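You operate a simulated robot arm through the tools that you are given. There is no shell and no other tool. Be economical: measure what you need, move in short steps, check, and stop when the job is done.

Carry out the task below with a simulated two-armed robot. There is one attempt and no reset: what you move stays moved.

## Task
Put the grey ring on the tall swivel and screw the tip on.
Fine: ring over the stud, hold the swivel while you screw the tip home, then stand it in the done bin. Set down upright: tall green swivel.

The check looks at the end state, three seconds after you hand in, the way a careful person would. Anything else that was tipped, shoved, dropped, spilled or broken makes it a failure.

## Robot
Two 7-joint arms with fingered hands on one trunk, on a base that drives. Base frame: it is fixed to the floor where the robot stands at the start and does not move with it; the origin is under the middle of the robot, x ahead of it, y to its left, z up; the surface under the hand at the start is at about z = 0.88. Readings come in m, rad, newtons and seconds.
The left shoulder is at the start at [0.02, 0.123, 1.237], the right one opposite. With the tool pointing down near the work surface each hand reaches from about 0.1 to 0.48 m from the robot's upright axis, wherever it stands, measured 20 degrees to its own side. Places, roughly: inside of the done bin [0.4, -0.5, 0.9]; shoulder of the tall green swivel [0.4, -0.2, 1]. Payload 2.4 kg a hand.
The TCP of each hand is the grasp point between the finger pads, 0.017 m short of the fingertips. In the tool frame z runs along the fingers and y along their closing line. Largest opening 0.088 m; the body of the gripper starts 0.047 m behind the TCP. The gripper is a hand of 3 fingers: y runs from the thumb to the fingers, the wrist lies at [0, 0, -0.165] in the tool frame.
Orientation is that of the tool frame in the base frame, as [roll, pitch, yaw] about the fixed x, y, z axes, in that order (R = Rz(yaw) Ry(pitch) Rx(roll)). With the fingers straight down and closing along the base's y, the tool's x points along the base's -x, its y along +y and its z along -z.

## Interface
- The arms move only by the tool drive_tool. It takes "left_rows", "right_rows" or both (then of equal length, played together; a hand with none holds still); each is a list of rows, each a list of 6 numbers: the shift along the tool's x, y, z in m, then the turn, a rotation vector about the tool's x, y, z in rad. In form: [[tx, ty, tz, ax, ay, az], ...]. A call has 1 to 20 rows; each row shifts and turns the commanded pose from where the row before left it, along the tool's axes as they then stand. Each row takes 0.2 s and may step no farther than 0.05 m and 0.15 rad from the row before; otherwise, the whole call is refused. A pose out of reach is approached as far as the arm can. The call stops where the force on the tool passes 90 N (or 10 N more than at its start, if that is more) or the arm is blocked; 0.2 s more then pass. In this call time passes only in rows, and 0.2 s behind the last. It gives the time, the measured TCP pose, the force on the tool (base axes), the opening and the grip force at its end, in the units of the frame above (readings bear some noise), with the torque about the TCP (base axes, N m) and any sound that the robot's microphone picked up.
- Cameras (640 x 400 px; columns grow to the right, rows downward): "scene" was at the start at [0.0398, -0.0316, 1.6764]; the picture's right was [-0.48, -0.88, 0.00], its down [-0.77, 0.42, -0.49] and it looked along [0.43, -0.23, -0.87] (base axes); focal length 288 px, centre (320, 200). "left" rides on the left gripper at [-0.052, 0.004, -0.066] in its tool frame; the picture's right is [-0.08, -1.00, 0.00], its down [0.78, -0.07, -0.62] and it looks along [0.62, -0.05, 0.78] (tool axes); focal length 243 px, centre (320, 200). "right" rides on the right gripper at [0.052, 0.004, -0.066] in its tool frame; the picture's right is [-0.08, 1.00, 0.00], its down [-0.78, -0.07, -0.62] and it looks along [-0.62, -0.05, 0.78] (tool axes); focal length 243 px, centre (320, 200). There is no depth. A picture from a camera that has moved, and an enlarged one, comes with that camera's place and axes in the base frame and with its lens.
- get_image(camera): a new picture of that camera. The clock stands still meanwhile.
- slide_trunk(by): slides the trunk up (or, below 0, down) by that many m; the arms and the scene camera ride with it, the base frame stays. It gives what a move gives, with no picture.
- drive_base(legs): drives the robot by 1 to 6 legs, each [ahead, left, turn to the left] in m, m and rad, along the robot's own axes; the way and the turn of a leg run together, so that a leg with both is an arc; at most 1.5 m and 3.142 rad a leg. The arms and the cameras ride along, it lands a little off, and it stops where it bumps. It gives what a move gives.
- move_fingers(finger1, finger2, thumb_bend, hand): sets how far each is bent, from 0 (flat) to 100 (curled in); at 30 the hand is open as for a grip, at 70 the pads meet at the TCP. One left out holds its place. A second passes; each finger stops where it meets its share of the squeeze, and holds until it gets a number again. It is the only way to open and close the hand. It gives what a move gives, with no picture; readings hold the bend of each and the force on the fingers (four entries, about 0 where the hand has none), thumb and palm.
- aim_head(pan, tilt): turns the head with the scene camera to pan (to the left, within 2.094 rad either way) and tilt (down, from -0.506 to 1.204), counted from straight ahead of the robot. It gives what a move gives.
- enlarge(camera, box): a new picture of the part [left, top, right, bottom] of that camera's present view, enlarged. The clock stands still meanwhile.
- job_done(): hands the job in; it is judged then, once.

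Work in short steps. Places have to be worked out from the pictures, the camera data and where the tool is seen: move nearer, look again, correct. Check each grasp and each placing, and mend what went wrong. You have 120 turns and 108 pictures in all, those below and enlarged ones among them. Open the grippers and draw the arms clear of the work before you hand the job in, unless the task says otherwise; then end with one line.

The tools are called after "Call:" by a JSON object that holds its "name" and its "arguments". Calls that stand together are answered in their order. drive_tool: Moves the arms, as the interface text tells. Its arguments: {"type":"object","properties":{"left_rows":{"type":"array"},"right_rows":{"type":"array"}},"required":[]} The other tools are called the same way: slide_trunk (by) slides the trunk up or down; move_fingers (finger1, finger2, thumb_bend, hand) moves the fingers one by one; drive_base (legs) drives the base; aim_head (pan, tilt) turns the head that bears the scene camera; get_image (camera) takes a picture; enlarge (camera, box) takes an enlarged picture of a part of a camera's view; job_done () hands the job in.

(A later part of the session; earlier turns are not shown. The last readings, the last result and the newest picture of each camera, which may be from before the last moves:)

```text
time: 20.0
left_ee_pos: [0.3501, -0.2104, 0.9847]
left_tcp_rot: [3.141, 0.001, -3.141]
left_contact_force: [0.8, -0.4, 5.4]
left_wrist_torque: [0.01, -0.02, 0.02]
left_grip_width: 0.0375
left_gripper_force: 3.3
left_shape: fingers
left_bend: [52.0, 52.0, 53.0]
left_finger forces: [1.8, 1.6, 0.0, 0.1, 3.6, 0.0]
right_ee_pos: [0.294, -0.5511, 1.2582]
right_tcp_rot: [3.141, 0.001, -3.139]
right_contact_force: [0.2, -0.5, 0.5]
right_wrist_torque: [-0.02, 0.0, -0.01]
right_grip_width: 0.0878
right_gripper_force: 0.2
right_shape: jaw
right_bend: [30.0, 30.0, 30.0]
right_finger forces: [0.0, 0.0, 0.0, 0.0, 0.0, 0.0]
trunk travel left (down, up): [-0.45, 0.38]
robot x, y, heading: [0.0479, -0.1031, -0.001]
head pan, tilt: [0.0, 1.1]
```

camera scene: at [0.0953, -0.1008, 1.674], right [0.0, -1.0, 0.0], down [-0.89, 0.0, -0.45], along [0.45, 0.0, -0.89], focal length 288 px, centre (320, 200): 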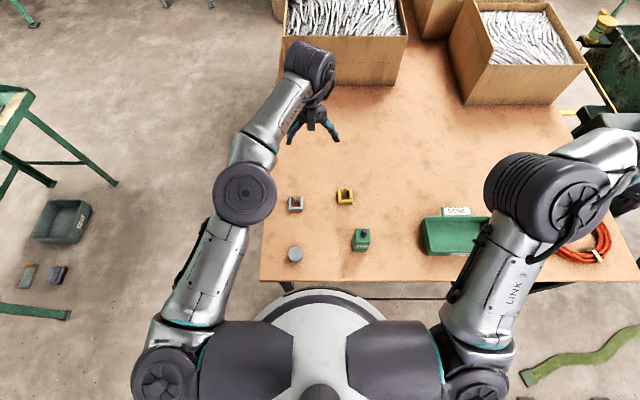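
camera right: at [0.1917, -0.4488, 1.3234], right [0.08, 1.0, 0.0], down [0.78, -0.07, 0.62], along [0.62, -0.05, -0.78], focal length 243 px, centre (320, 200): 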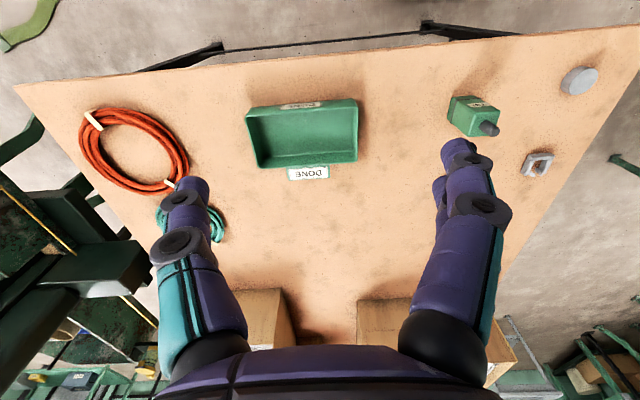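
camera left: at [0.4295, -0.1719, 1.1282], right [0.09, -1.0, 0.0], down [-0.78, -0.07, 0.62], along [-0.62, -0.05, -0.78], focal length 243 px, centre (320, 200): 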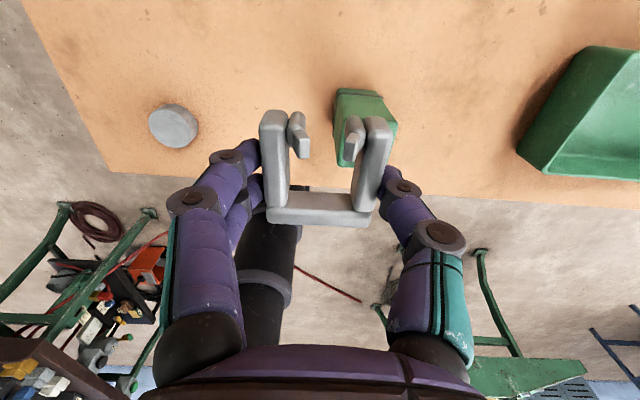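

Contact at about z 0.985, so the ring is on the shoulder (≈0.963). Open the fingers and rise.

Call:
{"name": "move_fingers", "arguments": {"hand": "left", "finger1": 42, "finger2": 42, "thumb_bend": 42}}

Call:
{"name": "drive_tool", "arguments": {"left_rows": [[0, 0, -0.03, 0, 0, 0], [0, 0, -0.04, 0, 0, 0], [0, 0, -0.03, 0, 0, 0]]}}

Call:
{"name": "enlarge", "arguments": {"camera": "left", "box": [220, 50, 420, 210]}}

Call:
{"name": "enlarge", "arguments": {"camera": "scene", "box": [320, 200, 400, 260]}}

```text
time: 21.0
left_ee_pos: [0.35, -0.2126, 0.9854]
left_tcp_rot: [3.142, 0.0, -3.139]
left_contact_force: [-0.2, 0.1, -0.4]
left_wrist_torque: [-0.01, -0.03, 0.04]
left_grip_width: 0.0576
left_gripper_force: 0.1
left_shape: fingers
left_bend: [42.0, 42.0, 42.0]
left_finger forces: [0.0, 0.0, 0.0, 0.0, 0.0, 0.0]
right_ee_pos: [0.2944, -0.5522, 1.2574]
right_tcp_rot: [3.141, 0.001, -3.141]
right_contact_force: [0.6, 0.8, 0.3]
right_wrist_torque: [0.0, 0.0, -0.01]
right_grip_width: 0.0881
right_gripper_force: 0.0
right_shape: jaw
right_bend: [30.0, 30.0, 30.0]
right_finger forces: [0.0, 0.0, 0.0, 0.0, 0.0, 0.0]
trunk travel left (down, up): [-0.45, 0.38]
robot x, y, heading: [0.0504, -0.0954, -0.0]
head pan, tilt: [0.0, 1.1]
```

```text
time: 21.8
left_ee_pos: [0.3499, -0.2116, 1.0865]
left_tcp_rot: [-3.141, -0.001, -3.141]
left_contact_force: [-0.6, -0.3, -0.3]
left_wrist_torque: [0.02, -0.03, 0.0]
left_grip_width: 0.0576
left_gripper_force: 0.0
left_shape: fingers
left_bend: [42.0, 42.0, 42.0]
left_finger forces: [0.0, 0.0, 0.0, 0.1, 0.1, 0.1]
right_ee_pos: [0.2936, -0.5512, 1.258]
right_tcp_rot: [3.141, 0.0, -3.14]
right_contact_force: [-0.3, 0.0, -0.7]
right_wrist_torque: [0.03, 0.0, -0.02]
right_grip_width: 0.0879
right_gripper_force: 0.0
right_shape: jaw
right_bend: [30.0, 30.0, 30.0]
right_finger forces: [0.0, 0.0, 0.0, 0.0, 0.0, 0.0]
trunk travel left (down, up): [-0.45, 0.38]
robot x, y, heading: [0.0502, -0.1004, -0.0]
head pan, tilt: [0.0, 1.1]
```

```text
2.50 times, centred on (320, 130) of left
camera zoom: at [0.402, -0.207, 1.1525], right [0.09, -1.0, 0.0], down [-0.78, -0.07, 0.62], along [-0.62, -0.05, -0.78], focal length 606 px, centre (320, 375)
```

zoom: 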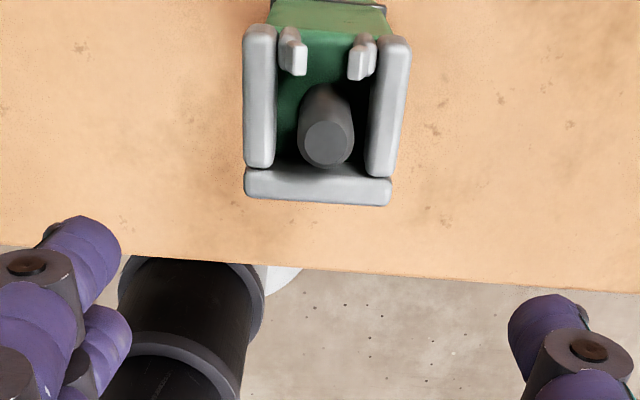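

```text
6.67 times, centred on (360, 230) of scene
camera zoom: at [0.0948, -0.1008, 1.674], right [0.0, -1.0, 0.0], down [-0.89, 0.0, -0.45], along [0.45, 0.0, -0.89], focal length 1919 px, centre (53, 0)
```

zoom: 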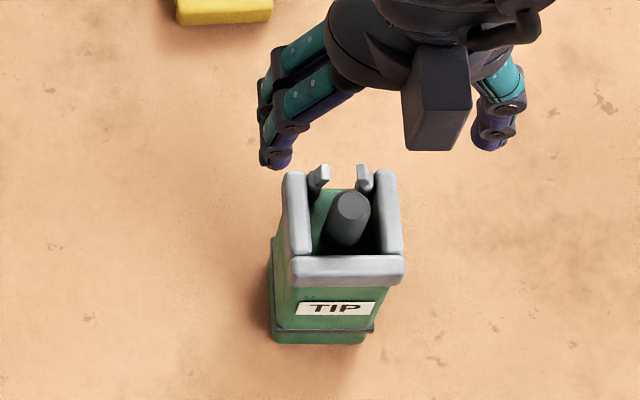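

Ring sits on the shoulder around the stud. Now I send the left hand above the tip and reorient the right hand (rotate -90° about its axis, then tilt) to hold the swivel body from the right side.

Call:
{"name": "drive_tool", "arguments": {"left_rows": [[0, 0.045, 0, 0, 0, 0], [0, 0.045, 0, 0, 0, 0], [0.01, 0.045, 0, 0, 0, 0], [0.019, 0.045, 0, 0, 0, 0], [0, 0, 0, 0, 0, 0], [0, 0, 0, 0, 0, 0], [0, 0, 0, 0, 0, 0], [0, 0, 0, 0, 0, 0], [0, 0, 0, 0, 0, 0], [0, 0, 0, 0, 0, 0], [0, 0, 0, 0, 0, 0], [0, 0, 0, 0, 0, 0], [0, 0, 0, 0, 0, 0], [0, 0, 0, 0, 0, 0], [0, 0, 0, 0, 0, 0], [0, 0, 0, 0, 0, 0], [0, 0, 0, 0, 0, 0], [0, 0, 0, 0, 0, 0]], "right_rows": [[0, 0, 0, 0, 0, -0.1428], [0, 0, 0, 0, 0, -0.1428], [0, 0, 0, 0, 0, -0.1428], [0, 0, 0, 0, 0, -0.1428], [0, 0, 0, 0, 0, -0.1428], [0, 0, 0, 0, 0, -0.1428], [0, 0, 0, 0, 0, -0.1428], [0, 0, 0, 0, 0, -0.1428], [0, 0, 0, 0, 0, -0.1428], [0, 0, 0, 0, 0, -0.1428], [0, 0, 0, 0, 0, -0.1428], [0, 0, 0, 0, -0.137, 0], [0, 0, 0, 0, -0.137, 0], [0, 0, 0, 0, -0.137, 0], [0, 0, 0, 0, -0.137, 0], [0, 0, 0, 0, -0.137, 0], [0, 0, 0, 0, -0.137, 0], [0, 0, 0, 0, -0.138, 0]]}}

Call:
{"name": "get_image", "arguments": {"camera": "scene"}}

Call:
{"name": "get_image", "arguments": {"camera": "left"}}

```text
time: 25.6
left_ee_pos: [0.3223, -0.0316, 1.0851]
left_tcp_rot: [3.141, -0.001, -3.138]
left_contact_force: [-0.5, 0.4, -0.6]
left_wrist_torque: [0.01, -0.01, 0.0]
left_grip_width: 0.0576
left_gripper_force: 0.1
left_shape: fingers
left_bend: [42.0, 42.0, 42.0]
left_finger forces: [0.0, 0.1, 0.0, 0.1, 0.0, 0.0]
right_ee_pos: [0.2865, -0.5413, 1.2457]
right_tcp_rot: [-3.139, 0.684, -1.569]
right_contact_force: [-0.2, 1.0, 0.4]
right_wrist_torque: [-0.01, -0.01, -0.01]
right_grip_width: 0.088
right_gripper_force: 0.0
right_shape: jaw
right_bend: [30.0, 30.0, 30.0]
right_finger forces: [0.0, 0.0, 0.0, 0.0, 0.0, 0.0]
right hand out of reach, approached as far as the arm can: row 16, 17, 18
trunk travel left (down, up): [-0.45, 0.38]
robot x, y, heading: [0.0483, -0.099, -0.005]
head pan, tilt: [0.0, 1.1]
```

```text
72 pictures are left
camera scene: at [0.0951, -0.1005, 1.674], right [0.0, -1.0, 0.0], down [-0.89, 0.0, -0.45], along [0.45, 0.0, -0.89], focal length 288 px, centre (320, 200)
```

scene: 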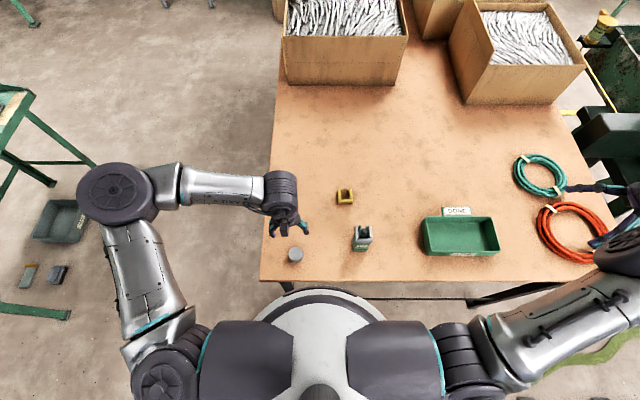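

```text
71 pictures are left
camera left: at [0.3734, -0.0278, 1.1511], right [0.09, -1.0, 0.0], down [-0.78, -0.07, 0.62], along [-0.62, -0.05, -0.78], focal length 243 px, centre (320, 200)
```

left: 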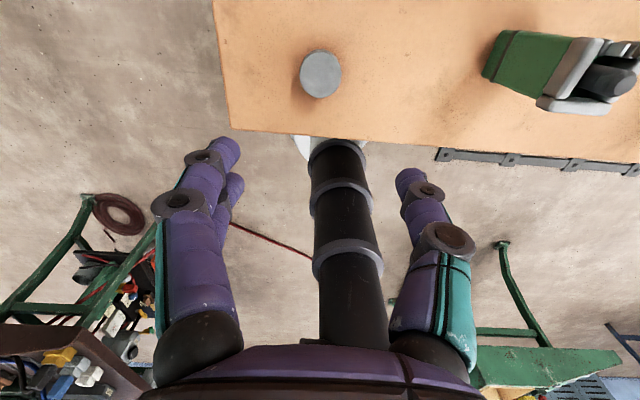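

Right hand tilt was reach-limited out there; bring it in toward the swivel (staying high), then finish the tilt.

Call:
{"name": "drive_tool", "arguments": {"right_rows": [[-0.01, -0.011, 0.0404, 0, 0, 0], [-0.01, -0.011, 0.0404, 0, 0, 0], [-0.01, -0.011, 0.0404, 0, 0, 0], [-0.01, -0.011, 0.0404, 0, 0, 0], [-0.01, -0.011, 0.0404, 0, 0, 0], [-0.01, -0.011, 0.0404, 0, 0, 0], [0, 0, 0, 0, -0.138, 0], [0, 0, 0, 0, -0.138, 0]]}}

Call:
{"name": "get_image", "arguments": {"camera": "scene"}}

```text
time: 27.4
left_ee_pos: [0.3202, -0.0311, 1.0843]
left_tcp_rot: [3.141, 0.001, -3.139]
left_contact_force: [0.2, 0.4, -0.7]
left_wrist_torque: [0.02, 0.01, -0.02]
left_grip_width: 0.0578
left_gripper_force: 0.1
left_shape: fingers
left_bend: [42.0, 42.0, 42.0]
left_finger forces: [0.1, 0.0, 0.1, 0.1, 0.0, 0.0]
right_ee_pos: [0.3528, -0.3401, 1.0954]
right_tcp_rot: [-3.138, 0.961, -1.569]
right_contact_force: [-0.2, 0.5, 0.3]
right_wrist_torque: [-0.05, 0.0, -0.02]
right_grip_width: 0.0881
right_gripper_force: 0.1
right_shape: jaw
right_bend: [30.0, 30.0, 30.0]
right_finger forces: [0.0, 0.1, 0.0, 0.1, 0.0, 0.0]
trunk travel left (down, up): [-0.45, 0.38]
robot x, y, heading: [0.0485, -0.0977, 0.005]
head pan, tilt: [0.0, 1.1]
```

```text
70 pictures are left
camera scene: at [0.0952, -0.1006, 1.674], right [0.0, -1.0, 0.0], down [-0.89, 0.0, -0.45], along [0.45, 0.0, -0.89], focal length 288 px, centre (320, 200)
```

scene: 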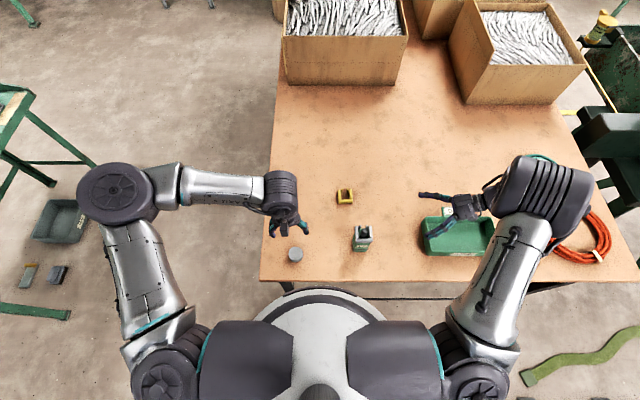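

Orientation good. Move to a pre-grasp 8 cm back along the fingers from the swivel body.

Call:
{"name": "drive_tool", "arguments": {"right_rows": [[0.0228, 0, 0.0381, 0, 0, 0], [0.0228, 0, 0.0381, 0, 0, 0], [0.0228, 0, 0.0381, 0, 0, 0]]}}

Call:
{"name": "get_image", "arguments": {"camera": "right"}}

Call:
{"name": "enlarge", "arguments": {"camera": "scene", "box": [310, 180, 470, 280]}}

```text
time: 28.2
left_ee_pos: [0.3211, -0.0328, 1.0858]
left_tcp_rot: [-3.141, -0.001, -3.141]
left_contact_force: [-0.2, 1.1, 0.4]
left_wrist_torque: [0.05, -0.01, -0.02]
left_grip_width: 0.0575
left_gripper_force: 0.0
left_shape: fingers
left_bend: [42.0, 42.0, 42.0]
left_finger forces: [0.0, 0.1, 0.0, 0.1, 0.1, 0.0]
right_ee_pos: [0.3537, -0.2861, 0.9715]
right_tcp_rot: [-3.136, 0.961, -1.569]
right_contact_force: [0.6, -0.7, 0.5]
right_wrist_torque: [-0.01, 0.01, -0.02]
right_grip_width: 0.0877
right_gripper_force: 0.1
right_shape: jaw
right_bend: [30.0, 30.0, 30.0]
right_finger forces: [0.1, 0.0, 0.0, 0.0, 0.0, 0.0]
trunk travel left (down, up): [-0.45, 0.38]
robot x, y, heading: [0.0475, -0.1015, 0.001]
head pan, tilt: [0.0, 1.1]
```

```text
69 pictures are left
camera right: at [0.3489, -0.3693, 0.9679], right [-1.0, 0.05, 0.07], down [0.06, -0.06, 1.0], along [0.05, 1.0, 0.06], focal length 243 px, centre (320, 200)
```

right: 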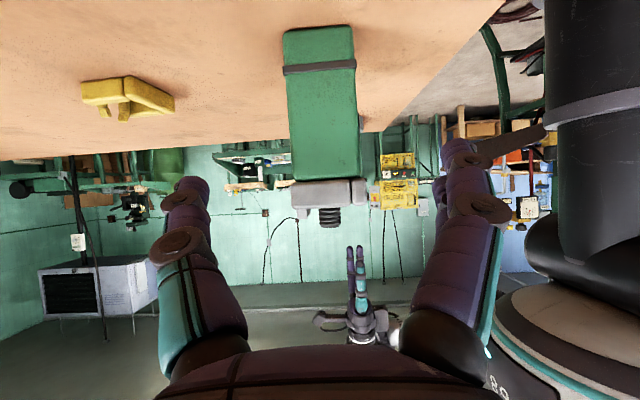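

```text
4.00 times, centred on (390, 230) of scene
camera zoom: at [0.0954, -0.1005, 1.674], right [0.0, -1.0, 0.0], down [-0.89, 0.0, -0.45], along [0.45, 0.0, -0.89], focal length 1151 px, centre (40, 80)
```

zoom: 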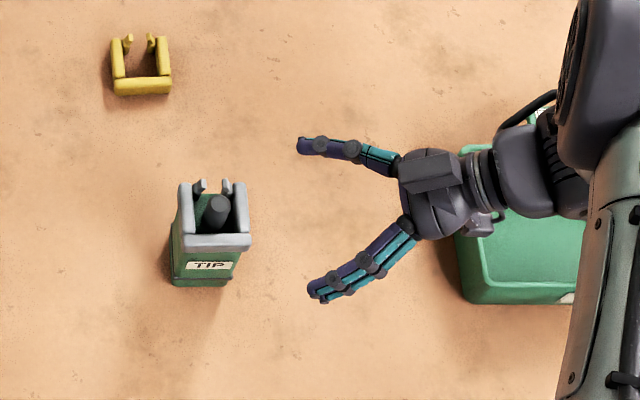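

A nice horizontal side view; enlarge to measure heights.

Call:
{"name": "enlarge", "arguments": {"camera": "right", "box": [260, 20, 390, 240]}}

```text
1.82 times, centred on (325, 130) of right
camera zoom: at [0.3489, -0.3693, 0.9679], right [-1.0, 0.05, 0.07], down [0.06, -0.06, 1.0], along [0.05, 1.0, 0.06], focal length 441 px, centre (311, 327)
```

zoom: 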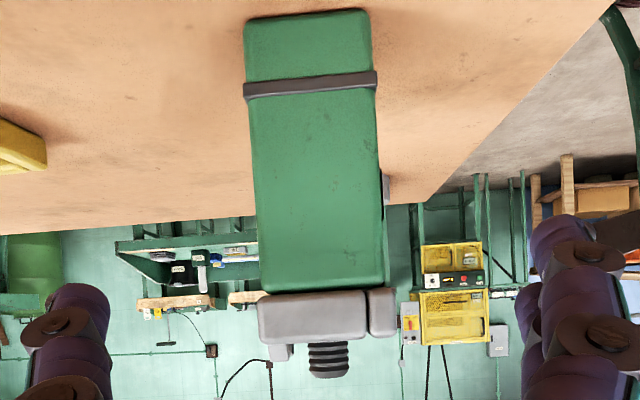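

Body 40 mm wide, shoulder ≈0.9655, ring top ≈0.98, stud top ≈0.9945. Advance the open right hand around the body.

Call:
{"name": "drive_tool", "arguments": {"right_rows": [[0, 0.002, 0.03, 0, 0, 0], [0, 0, 0.03, 0, 0, 0], [-0.001, 0, 0.017, 0, 0, 0]]}}

Call:
{"name": "move_fingers", "arguments": {"hand": "right", "finger1": 48, "finger2": 48, "thumb_bend": 48}}

Call:
{"name": "get_image", "arguments": {"camera": "right"}}

Call:
{"name": "enlarge", "arguments": {"camera": "scene", "box": [310, 190, 430, 280]}}

```text
time: 29.0
left_ee_pos: [0.3207, -0.0314, 1.0846]
left_tcp_rot: [3.14, -0.001, -3.14]
left_contact_force: [-0.4, -0.3, 0.5]
left_wrist_torque: [0.0, 0.02, 0.0]
left_grip_width: 0.0576
left_gripper_force: 0.1
left_shape: fingers
left_bend: [42.0, 42.0, 42.0]
left_finger forces: [0.0, 0.0, 0.1, 0.0, 0.0, 0.0]
right_ee_pos: [0.3509, -0.2219, 0.9295]
right_tcp_rot: [-3.138, 0.96, -1.569]
right_contact_force: [1.1, -0.5, -0.4]
right_wrist_torque: [0.0, 0.0, -0.04]
right_grip_width: 0.0876
right_gripper_force: 0.0
right_shape: jaw
right_bend: [30.0, 30.0, 30.0]
right_finger forces: [0.0, 0.0, 0.1, 0.0, 0.0, 0.0]
trunk travel left (down, up): [-0.45, 0.38]
robot x, y, heading: [0.0505, -0.1011, 0.002]
head pan, tilt: [0.0, 1.1]
```

```text
time: 30.0
left_ee_pos: [0.3209, -0.0336, 1.0846]
left_tcp_rot: [3.141, 0.0, -3.14]
left_contact_force: [-0.3, 0.5, 0.1]
left_wrist_torque: [0.0, -0.01, 0.0]
left_grip_width: 0.0576
left_gripper_force: 0.1
left_shape: fingers
left_bend: [42.0, 42.0, 42.0]
left_finger forces: [0.1, 0.1, 0.1, 0.0, 0.0, 0.0]
right_ee_pos: [0.3525, -0.2227, 0.932]
right_tcp_rot: [-3.138, 0.959, -1.568]
right_contact_force: [-1.0, 1.0, -0.5]
right_wrist_torque: [-0.01, 0.02, 0.01]
right_grip_width: 0.045
right_gripper_force: 0.0
right_shape: fingers
right_bend: [48.0, 48.0, 48.0]
right_finger forces: [0.0, 0.0, 0.0, 0.0, 0.1, 0.0]
trunk travel left (down, up): [-0.45, 0.38]
robot x, y, heading: [0.0483, -0.1003, 0.004]
head pan, tilt: [0.0, 1.1]
```

```text
66 pictures are left
camera right: at [0.347, -0.3053, 0.9255], right [-1.0, 0.05, 0.07], down [0.06, -0.06, 1.0], along [0.05, 1.0, 0.06], focal length 243 px, centre (320, 200)
```

right: 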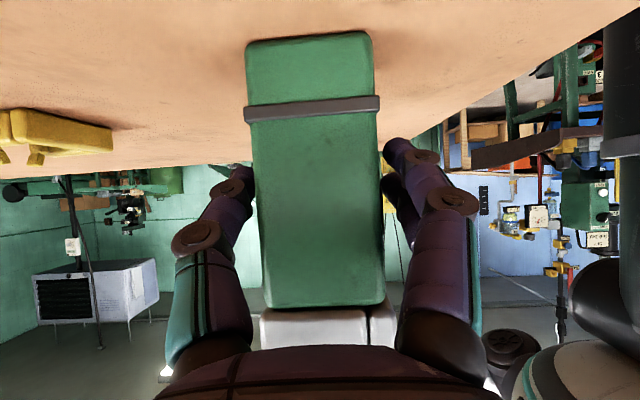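

```text
4.44 times, centred on (370, 235) of scene
camera zoom: at [0.095, -0.1005, 1.674], right [0.0, -1.0, 0.0], down [-0.89, 0.0, -0.45], along [0.45, 0.0, -0.89], focal length 1279 px, centre (98, 44)
```

zoom: 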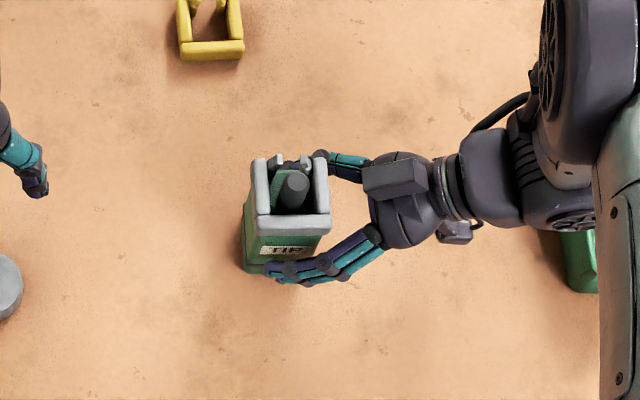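

Fingers straddle the body symmetrically. Close to grip it.

Call:
{"name": "move_fingers", "arguments": {"hand": "right", "finger1": 58, "finger2": 58, "thumb_bend": 58}}

Call:
{"name": "enlarge", "arguments": {"camera": "scene", "box": [310, 190, 430, 280]}}

Call:
{"name": "enlarge", "arguments": {"camera": "left", "box": [250, 20, 400, 140]}}

```text
time: 31.0
left_ee_pos: [0.3203, -0.0321, 1.0846]
left_tcp_rot: [-3.141, 0.001, 3.141]
left_contact_force: [-1.0, 0.3, 0.2]
left_wrist_torque: [0.01, -0.02, 0.03]
left_grip_width: 0.0574
left_gripper_force: 0.1
left_shape: fingers
left_bend: [42.0, 42.0, 42.0]
left_finger forces: [0.0, 0.1, 0.0, 0.0, 0.0, 0.0]
right_ee_pos: [0.3509, -0.2229, 0.9304]
right_tcp_rot: [-3.138, 0.96, -1.57]
right_contact_force: [0.1, 0.8, -0.2]
right_wrist_torque: [0.04, -0.01, 0.01]
right_grip_width: 0.0336
right_gripper_force: 2.7
right_shape: fingers
right_bend: [53.0, 53.0, 54.0]
right_finger forces: [1.4, 1.3, 0.0, 0.0, 2.5, 0.0]
trunk travel left (down, up): [-0.45, 0.38]
robot x, y, heading: [0.0454, -0.0987, 0.0]
head pan, tilt: [0.0, 1.1]
```

```text
4.44 times, centred on (370, 235) of scene
camera zoom: at [0.095, -0.1005, 1.674], right [0.0, -1.0, 0.0], down [-0.89, 0.0, -0.45], along [0.45, 0.0, -0.89], focal length 1279 px, centre (98, 44)
```

zoom: 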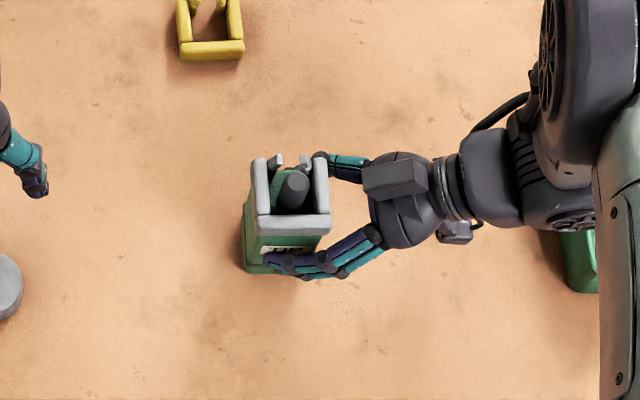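

```text
3.33 times, centred on (325, 80) of left
camera zoom: at [0.3733, -0.0278, 1.1511], right [0.09, -1.0, 0.0], down [-0.78, -0.07, 0.62], along [-0.62, -0.05, -0.78], focal length 809 px, centre (303, 600)
```

zoom: 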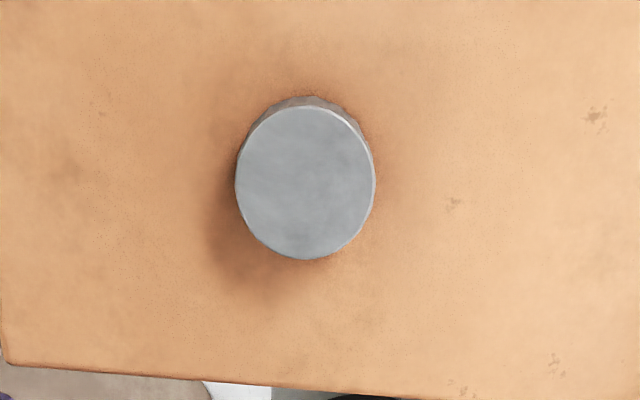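

Swivel gripped. Tip centre is at (0.3225,-0.0317), ~39 mm wide, top ≈0.90. I pre-rotate the left wrist by -1.2 rad so there's screwing range, staying above the tip.

Call:
{"name": "drive_tool", "arguments": {"left_rows": [[0, 0, 0, 0, 0, -0.15], [0, 0, 0, 0, 0, -0.15], [0, 0, 0, 0, 0, -0.15], [0, 0, 0, 0, 0, -0.15], [0, 0, 0, 0, 0, -0.15], [0, 0, 0, 0, 0, -0.15], [0, 0, 0, 0, 0, -0.15], [0, 0, 0, 0, 0, -0.15], [0, 0, 0.04, 0, 0, 0], [0, 0, 0.04, 0, 0, 0], [0, 0, 0.04, 0, 0, 0]]}}

Call:
{"name": "get_image", "arguments": {"camera": "left"}}

Call:
{"name": "get_image", "arguments": {"camera": "scene"}}

```text
time: 33.4
left_ee_pos: [0.3214, -0.0317, 0.9654]
left_tcp_rot: [-3.141, 0.0, -1.941]
left_contact_force: [0.1, 0.5, 0.6]
left_wrist_torque: [-0.02, -0.02, 0.01]
left_grip_width: 0.0572
left_gripper_force: 0.0
left_shape: fingers
left_bend: [42.0, 42.0, 42.0]
left_finger forces: [0.1, 0.0, 0.0, 0.0, 0.1, 0.0]
right_ee_pos: [0.352, -0.2226, 0.9299]
right_tcp_rot: [-3.137, 0.959, -1.569]
right_contact_force: [-0.4, 0.4, -0.1]
right_wrist_torque: [-0.02, 0.02, 0.03]
right_grip_width: 0.0339
right_gripper_force: 3.1
right_shape: fingers
right_bend: [53.0, 53.0, 54.0]
right_finger forces: [1.5, 1.5, 0.0, 0.0, 2.8, 0.0]
trunk travel left (down, up): [-0.45, 0.38]
robot x, y, heading: [0.0541, -0.0995, 0.005]
head pan, tilt: [0.0, 1.1]
```

```text
62 pictures are left
camera left: at [0.3362, 0.0181, 1.0306], right [0.96, -0.28, 0.0], down [-0.22, -0.75, 0.62], along [-0.17, -0.6, -0.78], focal length 243 px, centre (320, 200)
```

left: 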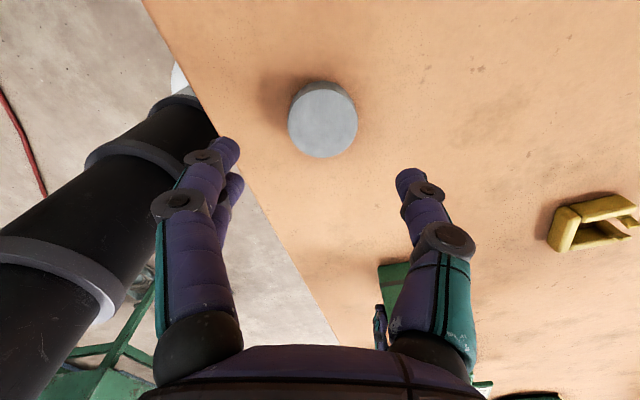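

```text
61 pictures are left
camera scene: at [0.095, -0.1006, 1.674], right [0.0, -1.0, 0.0], down [-0.89, 0.0, -0.45], along [0.45, 0.0, -0.89], focal length 288 px, centre (320, 200)
```

scene: 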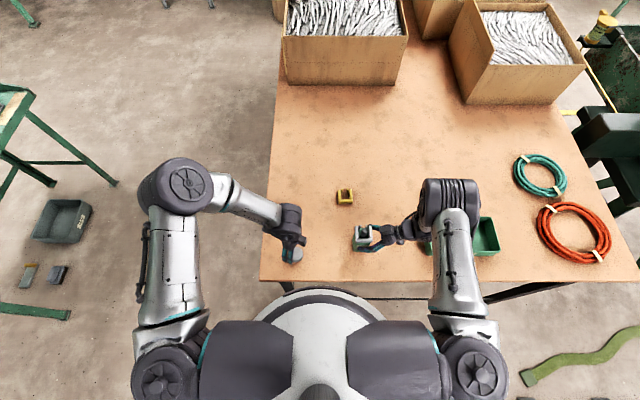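

Two views put the tip at about (0.3237,-0.0305). Correct slightly, descend to TCP z≈0.906 and grip.

Call:
{"name": "drive_tool", "arguments": {"left_rows": [[-0.002, -0.0017, 0.02, 0, 0, 0], [0, 0, 0.02, 0, 0, 0], [0, 0, 0.019, 0, 0, 0]]}}

Call:
{"name": "move_fingers", "arguments": {"hand": "left", "finger1": 48, "finger2": 48, "thumb_bend": 48}}

Call:
{"name": "get_image", "arguments": {"camera": "left"}}

```text
time: 34.2
left_ee_pos: [0.3225, -0.0319, 0.9058]
left_tcp_rot: [-3.14, 0.0, -1.94]
left_contact_force: [0.4, 0.2, 0.2]
left_wrist_torque: [-0.03, 0.03, 0.03]
left_grip_width: 0.0579
left_gripper_force: 0.1
left_shape: fingers
left_bend: [42.0, 42.0, 42.0]
left_finger forces: [0.0, 0.0, 0.1, 0.1, 0.0, 0.0]
right_ee_pos: [0.351, -0.2211, 0.9308]
right_tcp_rot: [-3.137, 0.959, -1.568]
right_contact_force: [-0.6, -0.3, 1.1]
right_wrist_torque: [0.01, 0.0, 0.02]
right_grip_width: 0.034
right_gripper_force: 3.1
right_shape: fingers
right_bend: [53.0, 53.0, 54.0]
right_finger forces: [1.5, 1.6, 0.0, 0.0, 2.7, 0.0]
trunk travel left (down, up): [-0.45, 0.38]
robot x, y, heading: [0.0519, -0.0996, -0.001]
head pan, tilt: [0.0, 1.1]
```

```text
time: 35.2
left_ee_pos: [0.3238, -0.0314, 0.9053]
left_tcp_rot: [3.14, -0.001, -1.943]
left_contact_force: [-0.2, -0.3, -0.3]
left_wrist_torque: [0.0, 0.01, 0.02]
left_grip_width: 0.0452
left_gripper_force: 0.0
left_shape: fingers
left_bend: [48.0, 48.0, 48.0]
left_finger forces: [0.0, 0.1, 0.0, 0.1, 0.0, 0.0]
right_ee_pos: [0.3528, -0.2226, 0.9311]
right_tcp_rot: [-3.139, 0.96, -1.569]
right_contact_force: [0.2, 0.0, -0.2]
right_wrist_torque: [0.02, -0.01, 0.01]
right_grip_width: 0.0337
right_gripper_force: 3.1
right_shape: fingers
right_bend: [53.0, 53.0, 54.0]
right_finger forces: [1.5, 1.5, 0.0, 0.0, 2.6, 0.0]
trunk travel left (down, up): [-0.45, 0.38]
robot x, y, heading: [0.0491, -0.1004, 0.006]
head pan, tilt: [0.0, 1.1]
```

```text
60 pictures are left
camera left: at [0.3379, 0.0189, 0.9719], right [0.96, -0.28, 0.0], down [-0.22, -0.75, 0.62], along [-0.17, -0.6, -0.78], focal length 243 px, centre (320, 200)
```

left: 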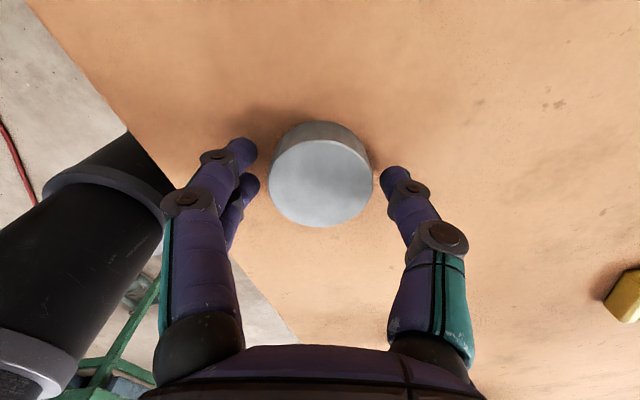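

The tip centre is ~3.5 mm along tool -x from the TCP; shift, then grip and lift.

Call:
{"name": "drive_tool", "arguments": {"left_rows": [[-0.0035, 0, 0, 0, 0, 0]]}}

Call:
{"name": "move_fingers", "arguments": {"hand": "left", "finger1": 60, "finger2": 60, "thumb_bend": 60}}

Call:
{"name": "drive_tool", "arguments": {"left_rows": [[0, 0, -0.01, 0, 0, 0], [0, 0, -0.03, 0, 0, 0], [0, 0, -0.04, 0, 0, 0], [0, 0, -0.04, 0, 0, 0], [0, 0, -0.02, 0, 0, 0]]}}

Call:
{"name": "get_image", "arguments": {"camera": "left"}}

```text
time: 35.6
left_ee_pos: [0.3237, -0.0286, 0.9056]
left_tcp_rot: [3.14, 0.0, -1.941]
left_contact_force: [-0.9, -1.1, 0.9]
left_wrist_torque: [0.0, 0.01, 0.01]
left_grip_width: 0.0451
left_gripper_force: 0.2
left_shape: fingers
left_bend: [48.0, 48.0, 48.0]
left_finger forces: [0.1, 0.1, 0.0, 0.1, 0.0, 0.0]
right_ee_pos: [0.352, -0.2225, 0.9296]
right_tcp_rot: [-3.139, 0.962, -1.569]
right_contact_force: [-0.6, 0.5, 0.6]
right_wrist_torque: [0.0, 0.01, 0.0]
right_grip_width: 0.034
right_gripper_force: 2.8
right_shape: fingers
right_bend: [53.0, 53.0, 54.0]
right_finger forces: [1.5, 1.5, 0.0, 0.1, 2.7, 0.1]
trunk travel left (down, up): [-0.45, 0.38]
robot x, y, heading: [0.0482, -0.1002, 0.001]
head pan, tilt: [0.0, 1.1]
```

```text
time: 36.6
left_ee_pos: [0.3222, -0.0277, 0.9052]
left_tcp_rot: [3.141, 0.002, -1.941]
left_contact_force: [-0.2, -0.2, 0.4]
left_wrist_torque: [-0.01, -0.03, 0.0]
left_grip_width: 0.0285
left_gripper_force: 3.4
left_shape: fingers
left_bend: [56.0, 54.0, 56.0]
left_finger forces: [1.1, 2.3, 0.0, 0.1, 3.6, 0.1]
right_ee_pos: [0.3519, -0.2233, 0.9302]
right_tcp_rot: [-3.138, 0.959, -1.568]
right_contact_force: [0.0, 0.4, 0.3]
right_wrist_torque: [-0.04, 0.01, 0.0]
right_grip_width: 0.0337
right_gripper_force: 2.8
right_shape: fingers
right_bend: [53.0, 53.0, 54.0]
right_finger forces: [1.5, 1.5, 0.0, 0.0, 2.7, 0.0]
trunk travel left (down, up): [-0.45, 0.38]
robot x, y, heading: [0.0483, -0.1004, 0.002]
head pan, tilt: [0.0, 1.1]
```

```text
time: 37.8
left_ee_pos: [0.324, -0.0261, 1.0472]
left_tcp_rot: [-3.14, 0.001, -1.941]
left_contact_force: [0.7, -0.2, 0.4]
left_wrist_torque: [0.03, -0.02, 0.01]
left_grip_width: 0.0284
left_gripper_force: 3.7
left_shape: fingers
left_bend: [57.0, 54.0, 57.0]
left_finger forces: [1.1, 2.4, 0.0, 0.1, 3.5, 0.0]
right_ee_pos: [0.3515, -0.2221, 0.9312]
right_tcp_rot: [-3.138, 0.961, -1.569]
right_contact_force: [-0.1, 0.6, -0.3]
right_wrist_torque: [0.02, 0.01, -0.02]
right_grip_width: 0.0337
right_gripper_force: 2.7
right_shape: fingers
right_bend: [53.0, 53.0, 54.0]
right_finger forces: [1.6, 1.5, 0.0, 0.1, 2.7, 0.1]
trunk travel left (down, up): [-0.45, 0.38]
robot x, y, heading: [0.0505, -0.0991, -0.0]
head pan, tilt: [0.0, 1.1]
```

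```text
59 pictures are left
camera left: at [0.3394, 0.0232, 1.1134], right [0.96, -0.28, 0.0], down [-0.22, -0.75, 0.62], along [-0.17, -0.6, -0.78], focal length 243 px, centre (320, 200)
```

left: 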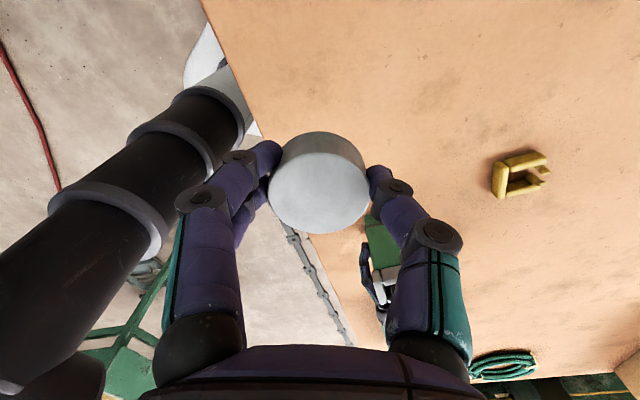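

Tip held and centred in the fingers. Re-measure the stud after the right hand's grip with a strong scene zoom.

Call:
{"name": "enlarge", "arguments": {"camera": "scene", "box": [335, 210, 391, 245]}}

```text
11.43 times, centred on (363, 228) of scene
camera zoom: at [0.0949, -0.1005, 1.674], right [0.0, -1.0, 0.0], down [-0.89, 0.0, -0.45], along [0.45, 0.0, -0.89], focal length 3289 px, centre (-171, -114)
```

zoom: 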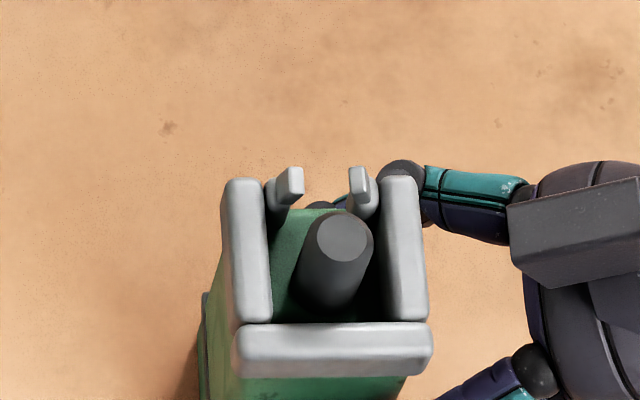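

Stud now at about (0.3515,-0.2128). Carry the tip over it at the same height.

Call:
{"name": "drive_tool", "arguments": {"left_rows": [[0.0409, -0.023, 0, 0, 0, 0], [0.0409, -0.023, 0, 0, 0, 0], [0.0409, -0.023, 0, 0, 0, 0], [0.0408, -0.0229, 0, 0, 0, 0]]}}

Call:
{"name": "enlarge", "arguments": {"camera": "scene", "box": [310, 190, 410, 260]}}

Call:
{"name": "get_image", "arguments": {"camera": "left"}}

```text
time: 38.8
left_ee_pos: [0.3504, -0.2126, 1.0462]
left_tcp_rot: [3.141, -0.001, -1.94]
left_contact_force: [-1.0, 0.2, -0.7]
left_wrist_torque: [-0.02, -0.01, 0.02]
left_grip_width: 0.0282
left_gripper_force: 3.6
left_shape: fingers
left_bend: [57.0, 54.0, 57.0]
left_finger forces: [1.2, 2.3, 0.1, 0.1, 3.5, 0.0]
right_ee_pos: [0.3523, -0.2215, 0.9307]
right_tcp_rot: [-3.138, 0.96, -1.568]
right_contact_force: [-0.3, -0.8, 0.2]
right_wrist_torque: [0.01, 0.0, 0.01]
right_grip_width: 0.0337
right_gripper_force: 3.2
right_shape: fingers
right_bend: [53.0, 53.0, 54.0]
right_finger forces: [1.4, 1.4, 0.0, 0.1, 3.0, 0.0]
trunk travel left (down, up): [-0.45, 0.38]
robot x, y, heading: [0.0482, -0.0988, -0.002]
head pan, tilt: [0.0, 1.1]
```

```text
5.71 times, centred on (360, 225) of scene
camera zoom: at [0.0949, -0.1014, 1.674], right [0.0, -1.0, 0.0], down [-0.89, 0.0, -0.45], along [0.45, 0.0, -0.89], focal length 1644 px, centre (91, 57)
```

zoom: 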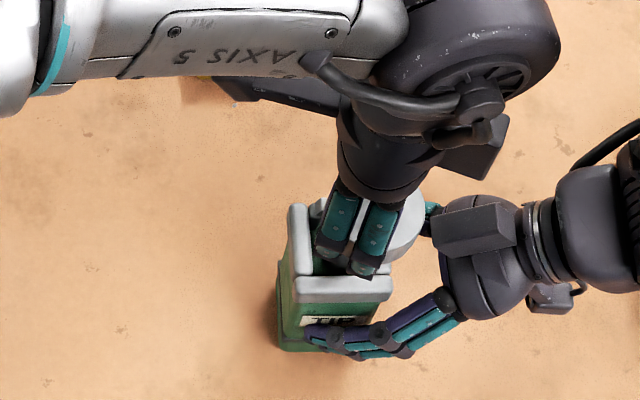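

```text
56 pictures are left
camera left: at [0.3655, -0.1635, 1.1122], right [0.96, -0.28, 0.0], down [-0.22, -0.75, 0.62], along [-0.17, -0.6, -0.78], focal length 243 px, centre (320, 200)
```

left: 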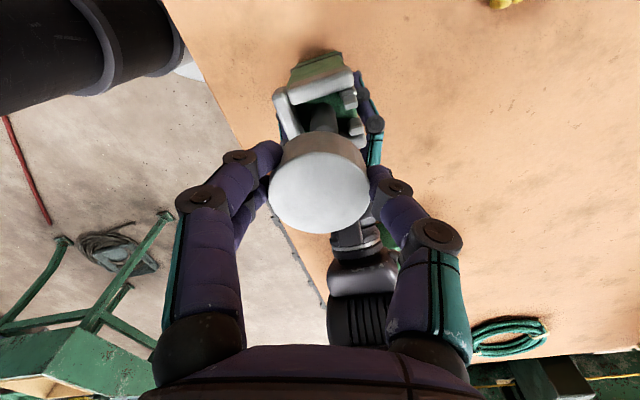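

Aligned by the numbers; lower until the tip is just over the stud top, then feel for contact.

Call:
{"name": "drive_tool", "arguments": {"left_rows": [[0, 0, 0.01, 0, 0, 0], [0, 0, 0.01, 0, 0, 0], [0, 0, 0.004, 0, 0, 0]]}}

Call:
{"name": "enlarge", "arguments": {"camera": "scene", "box": [335, 210, 391, 245]}}

Call:
{"name": "enlarge", "arguments": {"camera": "left", "box": [240, 40, 400, 240]}}

```text
time: 39.6
left_ee_pos: [0.3509, -0.2128, 1.0222]
left_tcp_rot: [3.141, -0.001, -1.942]
left_contact_force: [-1.2, -0.8, -0.8]
left_wrist_torque: [0.0, -0.01, -0.02]
left_grip_width: 0.0279
left_gripper_force: 3.2
left_shape: fingers
left_bend: [57.0, 54.0, 57.0]
left_finger forces: [1.1, 2.4, 0.0, 0.0, 3.5, 0.0]
right_ee_pos: [0.3512, -0.2231, 0.9309]
right_tcp_rot: [-3.14, 0.96, -1.571]
right_contact_force: [-0.2, 0.7, -0.2]
right_wrist_torque: [0.03, -0.01, 0.03]
right_grip_width: 0.034
right_gripper_force: 3.1
right_shape: fingers
right_bend: [53.0, 53.0, 54.0]
right_finger forces: [1.5, 1.5, 0.0, 0.0, 2.8, 0.0]
trunk travel left (down, up): [-0.45, 0.38]
robot x, y, heading: [0.0484, -0.101, 0.004]
head pan, tilt: [0.0, 1.1]
```

```text
11.43 times, centred on (363, 228) of scene
camera zoom: at [0.095, -0.1007, 1.674], right [0.0, -1.0, 0.0], down [-0.89, 0.0, -0.45], along [0.45, 0.0, -0.89], focal length 3289 px, centre (-171, -114)
```

zoom: 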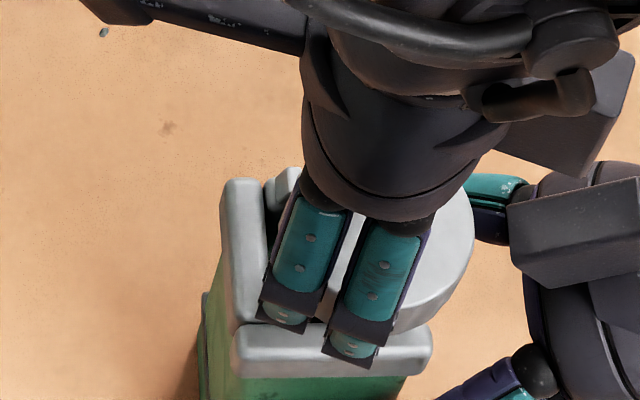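

```text
2.00 times, centred on (320, 140) of left
camera zoom: at [0.3662, -0.1628, 1.088], right [0.96, -0.28, 0.0], down [-0.22, -0.75, 0.62], along [-0.17, -0.6, -0.78], focal length 485 px, centre (320, 320)
```

zoom: 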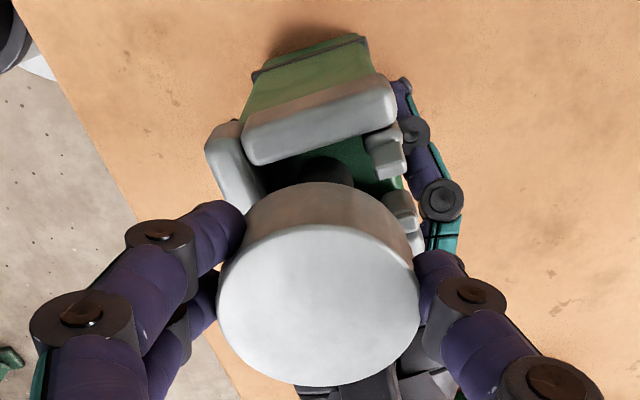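

Reassessing the tip thickness (~15 mm), the tip centre is actually ~4 mm too far to -y and ~2 mm short in x. Correct and look again.

Call:
{"name": "drive_tool", "arguments": {"left_rows": [[-0.004, -0.0006, 0, 0, 0, 0]]}}

Call:
{"name": "enlarge", "arguments": {"camera": "scene", "box": [335, 210, 391, 245]}}

Call:
{"name": "enlarge", "arguments": {"camera": "left", "box": [260, 70, 380, 220]}}

```text
time: 40.0
left_ee_pos: [0.3522, -0.2107, 1.0219]
left_tcp_rot: [-3.141, 0.001, -1.94]
left_contact_force: [-0.2, -0.6, -0.3]
left_wrist_torque: [0.0, 0.01, -0.01]
left_grip_width: 0.0281
left_gripper_force: 3.6
left_shape: fingers
left_bend: [57.0, 54.0, 57.0]
left_finger forces: [1.2, 2.3, 0.0, 0.0, 3.5, 0.1]
right_ee_pos: [0.3523, -0.2222, 0.93]
right_tcp_rot: [-3.137, 0.961, -1.569]
right_contact_force: [0.8, -0.9, 0.1]
right_wrist_torque: [-0.02, 0.02, 0.0]
right_grip_width: 0.0339
right_gripper_force: 2.8
right_shape: fingers
right_bend: [53.0, 53.0, 54.0]
right_finger forces: [1.5, 1.5, 0.0, 0.0, 2.9, 0.0]
trunk travel left (down, up): [-0.45, 0.38]
robot x, y, heading: [0.0495, -0.0973, 0.005]
head pan, tilt: [0.0, 1.1]
```

```text
11.43 times, centred on (363, 228) of scene
camera zoom: at [0.095, -0.1006, 1.674], right [0.0, -1.0, 0.0], down [-0.89, 0.0, -0.45], along [0.45, 0.0, -0.89], focal length 3289 px, centre (-171, -114)
```

zoom: 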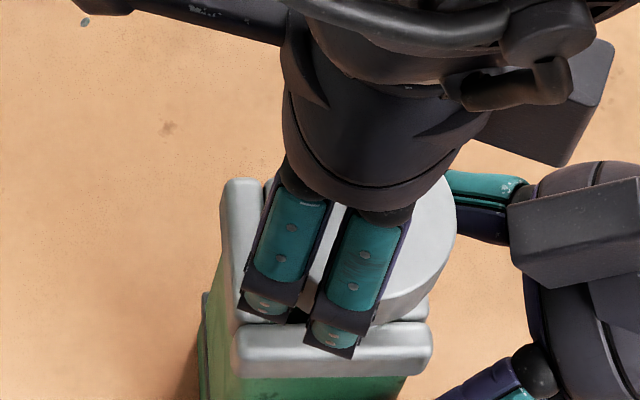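

```text
2.67 times, centred on (320, 145) of left
camera zoom: at [0.3682, -0.1591, 1.0884], right [0.96, -0.28, 0.0], down [-0.22, -0.75, 0.62], along [-0.17, -0.6, -0.78], focal length 647 px, centre (320, 347)
```

zoom: 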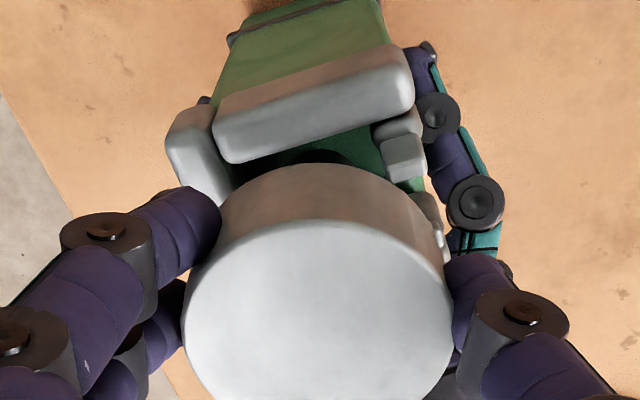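

Now aligned within ~1.5 mm. Nudge +y 1 mm and lower gently to contact.

Call:
{"name": "drive_tool", "arguments": {"left_rows": [[-0.0009, 0.0004, 0, 0, 0, 0], [0, 0, 0.002, 0, 0, 0], [0, 0, 0.001, 0, 0, 0]]}}

Call:
{"name": "drive_tool", "arguments": {"left_rows": [[0, 0, 0.001, 0, 0, 0], [0, 0, 0.001, 0, 0, 0]]}}

```text
time: 40.8
left_ee_pos: [0.3522, -0.2076, 1.0197]
left_tcp_rot: [-3.14, -0.001, -1.943]
left_contact_force: [-0.1, -0.8, 0.4]
left_wrist_torque: [0.05, -0.01, -0.03]
left_grip_width: 0.0282
left_gripper_force: 3.1
left_shape: fingers
left_bend: [57.0, 54.0, 57.0]
left_finger forces: [1.2, 2.4, 0.1, 0.0, 3.5, 0.1]
right_ee_pos: [0.3519, -0.2227, 0.9303]
right_tcp_rot: [-3.138, 0.96, -1.57]
right_contact_force: [0.2, -1.0, -0.5]
right_wrist_torque: [0.03, -0.02, 0.01]
right_grip_width: 0.0341
right_gripper_force: 2.4
right_shape: fingers
right_bend: [53.0, 53.0, 54.0]
right_finger forces: [1.4, 1.4, 0.0, 0.0, 2.9, 0.1]
trunk travel left (down, up): [-0.45, 0.38]
robot x, y, heading: [0.0504, -0.0979, 0.002]
head pan, tilt: [0.0, 1.1]
```

```text
time: 41.4
left_ee_pos: [0.3519, -0.2085, 1.0162]
left_tcp_rot: [-3.141, 0.0, -1.938]
left_contact_force: [0.6, -0.7, 1.6]
left_wrist_torque: [-0.04, -0.02, 0.02]
left_grip_width: 0.0279
left_gripper_force: 4.0
left_shape: fingers
left_bend: [57.0, 54.0, 57.0]
left_finger forces: [1.3, 2.3, 0.0, 0.1, 3.7, 0.1]
right_ee_pos: [0.3514, -0.2218, 0.9307]
right_tcp_rot: [-3.138, 0.96, -1.571]
right_contact_force: [-0.7, 0.0, 0.4]
right_wrist_torque: [0.04, 0.0, 0.0]
right_grip_width: 0.0341
right_gripper_force: 3.1
right_shape: fingers
right_bend: [53.0, 53.0, 54.0]
right_finger forces: [1.4, 1.4, 0.0, 0.0, 3.0, 0.0]
trunk travel left (down, up): [-0.45, 0.38]
robot x, y, heading: [0.0517, -0.0993, 0.002]
head pan, tilt: [0.0, 1.1]
```

Light contact at TCP z≈1.016. Press 1 mm more, then turn clockwise 0.6 rad and read forces.

Call:
{"name": "drive_tool", "arguments": {"left_rows": [[0, 0, 0.001, 0, 0, 0], [0, 0, 0, 0, 0, 0]]}}

Call:
{"name": "drive_tool", "arguments": {"left_rows": [[0, 0, 0, 0, 0, 0.12], [0, 0, 0, 0, 0, 0.12], [0, 0, 0, 0, 0, 0.12], [0, 0, 0, 0, 0, 0.12], [0, 0, 0, 0, 0, 0.12]]}}

```text
time: 42.0
left_ee_pos: [0.3521, -0.2085, 1.0171]
left_tcp_rot: [-3.139, 0.0, -1.942]
left_contact_force: [-0.6, -1.0, 3.3]
left_wrist_torque: [-0.07, -0.01, 0.0]
left_grip_width: 0.028
left_gripper_force: 3.9
left_shape: fingers
left_bend: [57.0, 54.0, 57.0]
left_finger forces: [1.5, 2.4, 0.0, 0.1, 4.0, 0.0]
right_ee_pos: [0.3517, -0.2219, 0.9317]
right_tcp_rot: [-3.138, 0.959, -1.571]
right_contact_force: [0.7, 0.2, 0.0]
right_wrist_torque: [-0.01, -0.01, 0.02]
right_grip_width: 0.0339
right_gripper_force: 2.8
right_shape: fingers
right_bend: [53.0, 53.0, 54.0]
right_finger forces: [1.4, 1.3, 0.0, 0.0, 3.0, 0.1]
trunk travel left (down, up): [-0.45, 0.38]
robot x, y, heading: [0.0502, -0.0983, 0.003]
head pan, tilt: [0.0, 1.1]
```

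```text
time: 43.2
left_ee_pos: [0.3533, -0.2091, 1.0157]
left_tcp_rot: [3.14, -0.001, -2.544]
left_contact_force: [1.7, 0.1, 0.4]
left_wrist_torque: [0.0, -0.07, -0.01]
left_grip_width: 0.0282
left_gripper_force: 4.3
left_shape: fingers
left_bend: [57.0, 54.0, 57.0]
left_finger forces: [1.3, 2.2, 0.0, 0.1, 4.4, 0.0]
right_ee_pos: [0.3512, -0.2223, 0.9301]
right_tcp_rot: [-3.138, 0.96, -1.569]
right_contact_force: [-1.8, 0.6, 1.0]
right_wrist_torque: [0.04, 0.01, 0.03]
right_grip_width: 0.034
right_gripper_force: 3.8
right_shape: fingers
right_bend: [53.0, 53.0, 55.0]
right_finger forces: [1.9, 1.9, 0.0, 0.1, 2.2, 0.0]
trunk travel left (down, up): [-0.45, 0.38]
robot x, y, heading: [0.0523, -0.0987, 0.006]
head pan, tilt: [0.0, 1.1]
```

Vertical force eased while turning and the right hand feels lateral load - may be engaging. Look, and continue turning with slight feed.

Call:
{"name": "drive_tool", "arguments": {"left_rows": [[0, 0, 0.0005, 0, 0, 0.12], [0, 0, 0.0005, 0, 0, 0.12], [0, 0, 0.0003, 0, 0, 0.12], [0, 0, 0.0002, 0, 0, 0.12], [0, 0, 0, 0, 0, 0.12]]}}

Call:
{"name": "enlarge", "arguments": {"camera": "scene", "box": [325, 200, 405, 250]}}

Call:
{"name": "enlarge", "arguments": {"camera": "left", "box": [240, 40, 400, 240]}}

```text
time: 44.4
left_ee_pos: [0.3526, -0.2089, 1.0145]
left_tcp_rot: [-3.14, 0.001, 3.14]
left_contact_force: [2.0, -1.7, -0.3]
left_wrist_torque: [-0.03, -0.03, 0.05]
left_grip_width: 0.0285
left_gripper_force: 3.9
left_shape: fingers
left_bend: [58.0, 54.0, 57.0]
left_finger forces: [1.4, 2.2, 0.0, 0.0, 4.6, 0.0]
right_ee_pos: [0.3511, -0.2213, 0.9303]
right_tcp_rot: [-3.138, 0.96, -1.566]
right_contact_force: [-2.7, 2.6, 1.4]
right_wrist_torque: [0.05, -0.02, 0.01]
right_grip_width: 0.0337
right_gripper_force: 3.1
right_shape: fingers
right_bend: [53.0, 52.0, 55.0]
right_finger forces: [2.1, 2.2, 0.1, 0.0, 2.0, 0.1]
trunk travel left (down, up): [-0.45, 0.38]
robot x, y, heading: [0.0529, -0.1001, 0.005]
head pan, tilt: [0.0, 1.1]
```

```text
8.00 times, centred on (365, 225) of scene
camera zoom: at [0.0948, -0.1006, 1.674], right [0.0, -1.0, 0.0], down [-0.89, 0.0, -0.45], along [0.45, 0.0, -0.89], focal length 2302 px, centre (-40, 0)
```

zoom: 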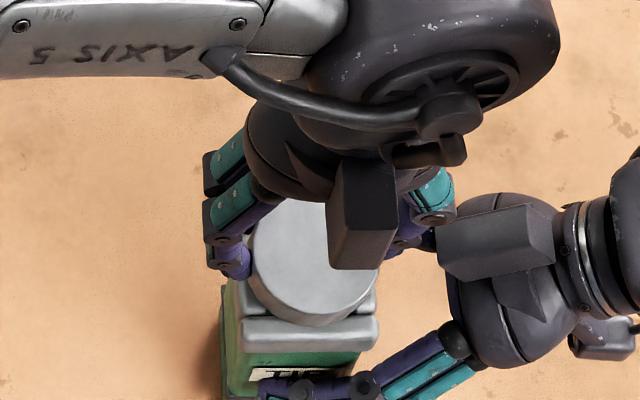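

```text
2.00 times, centred on (320, 140) of left
camera zoom: at [0.4055, -0.2045, 1.081], right [0.08, -1.0, 0.0], down [-0.78, -0.06, 0.62], along [-0.62, -0.05, -0.78], focal length 485 px, centre (320, 320)
```

zoom: 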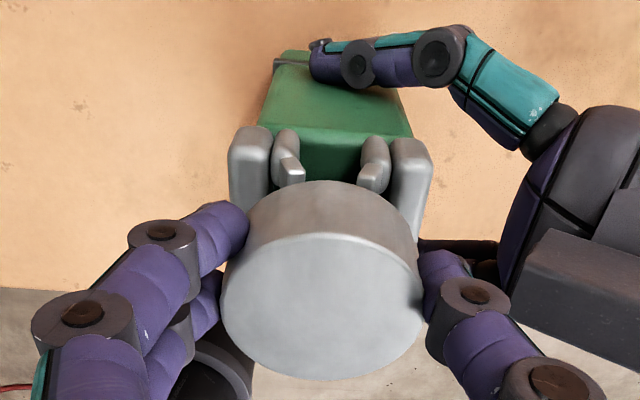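

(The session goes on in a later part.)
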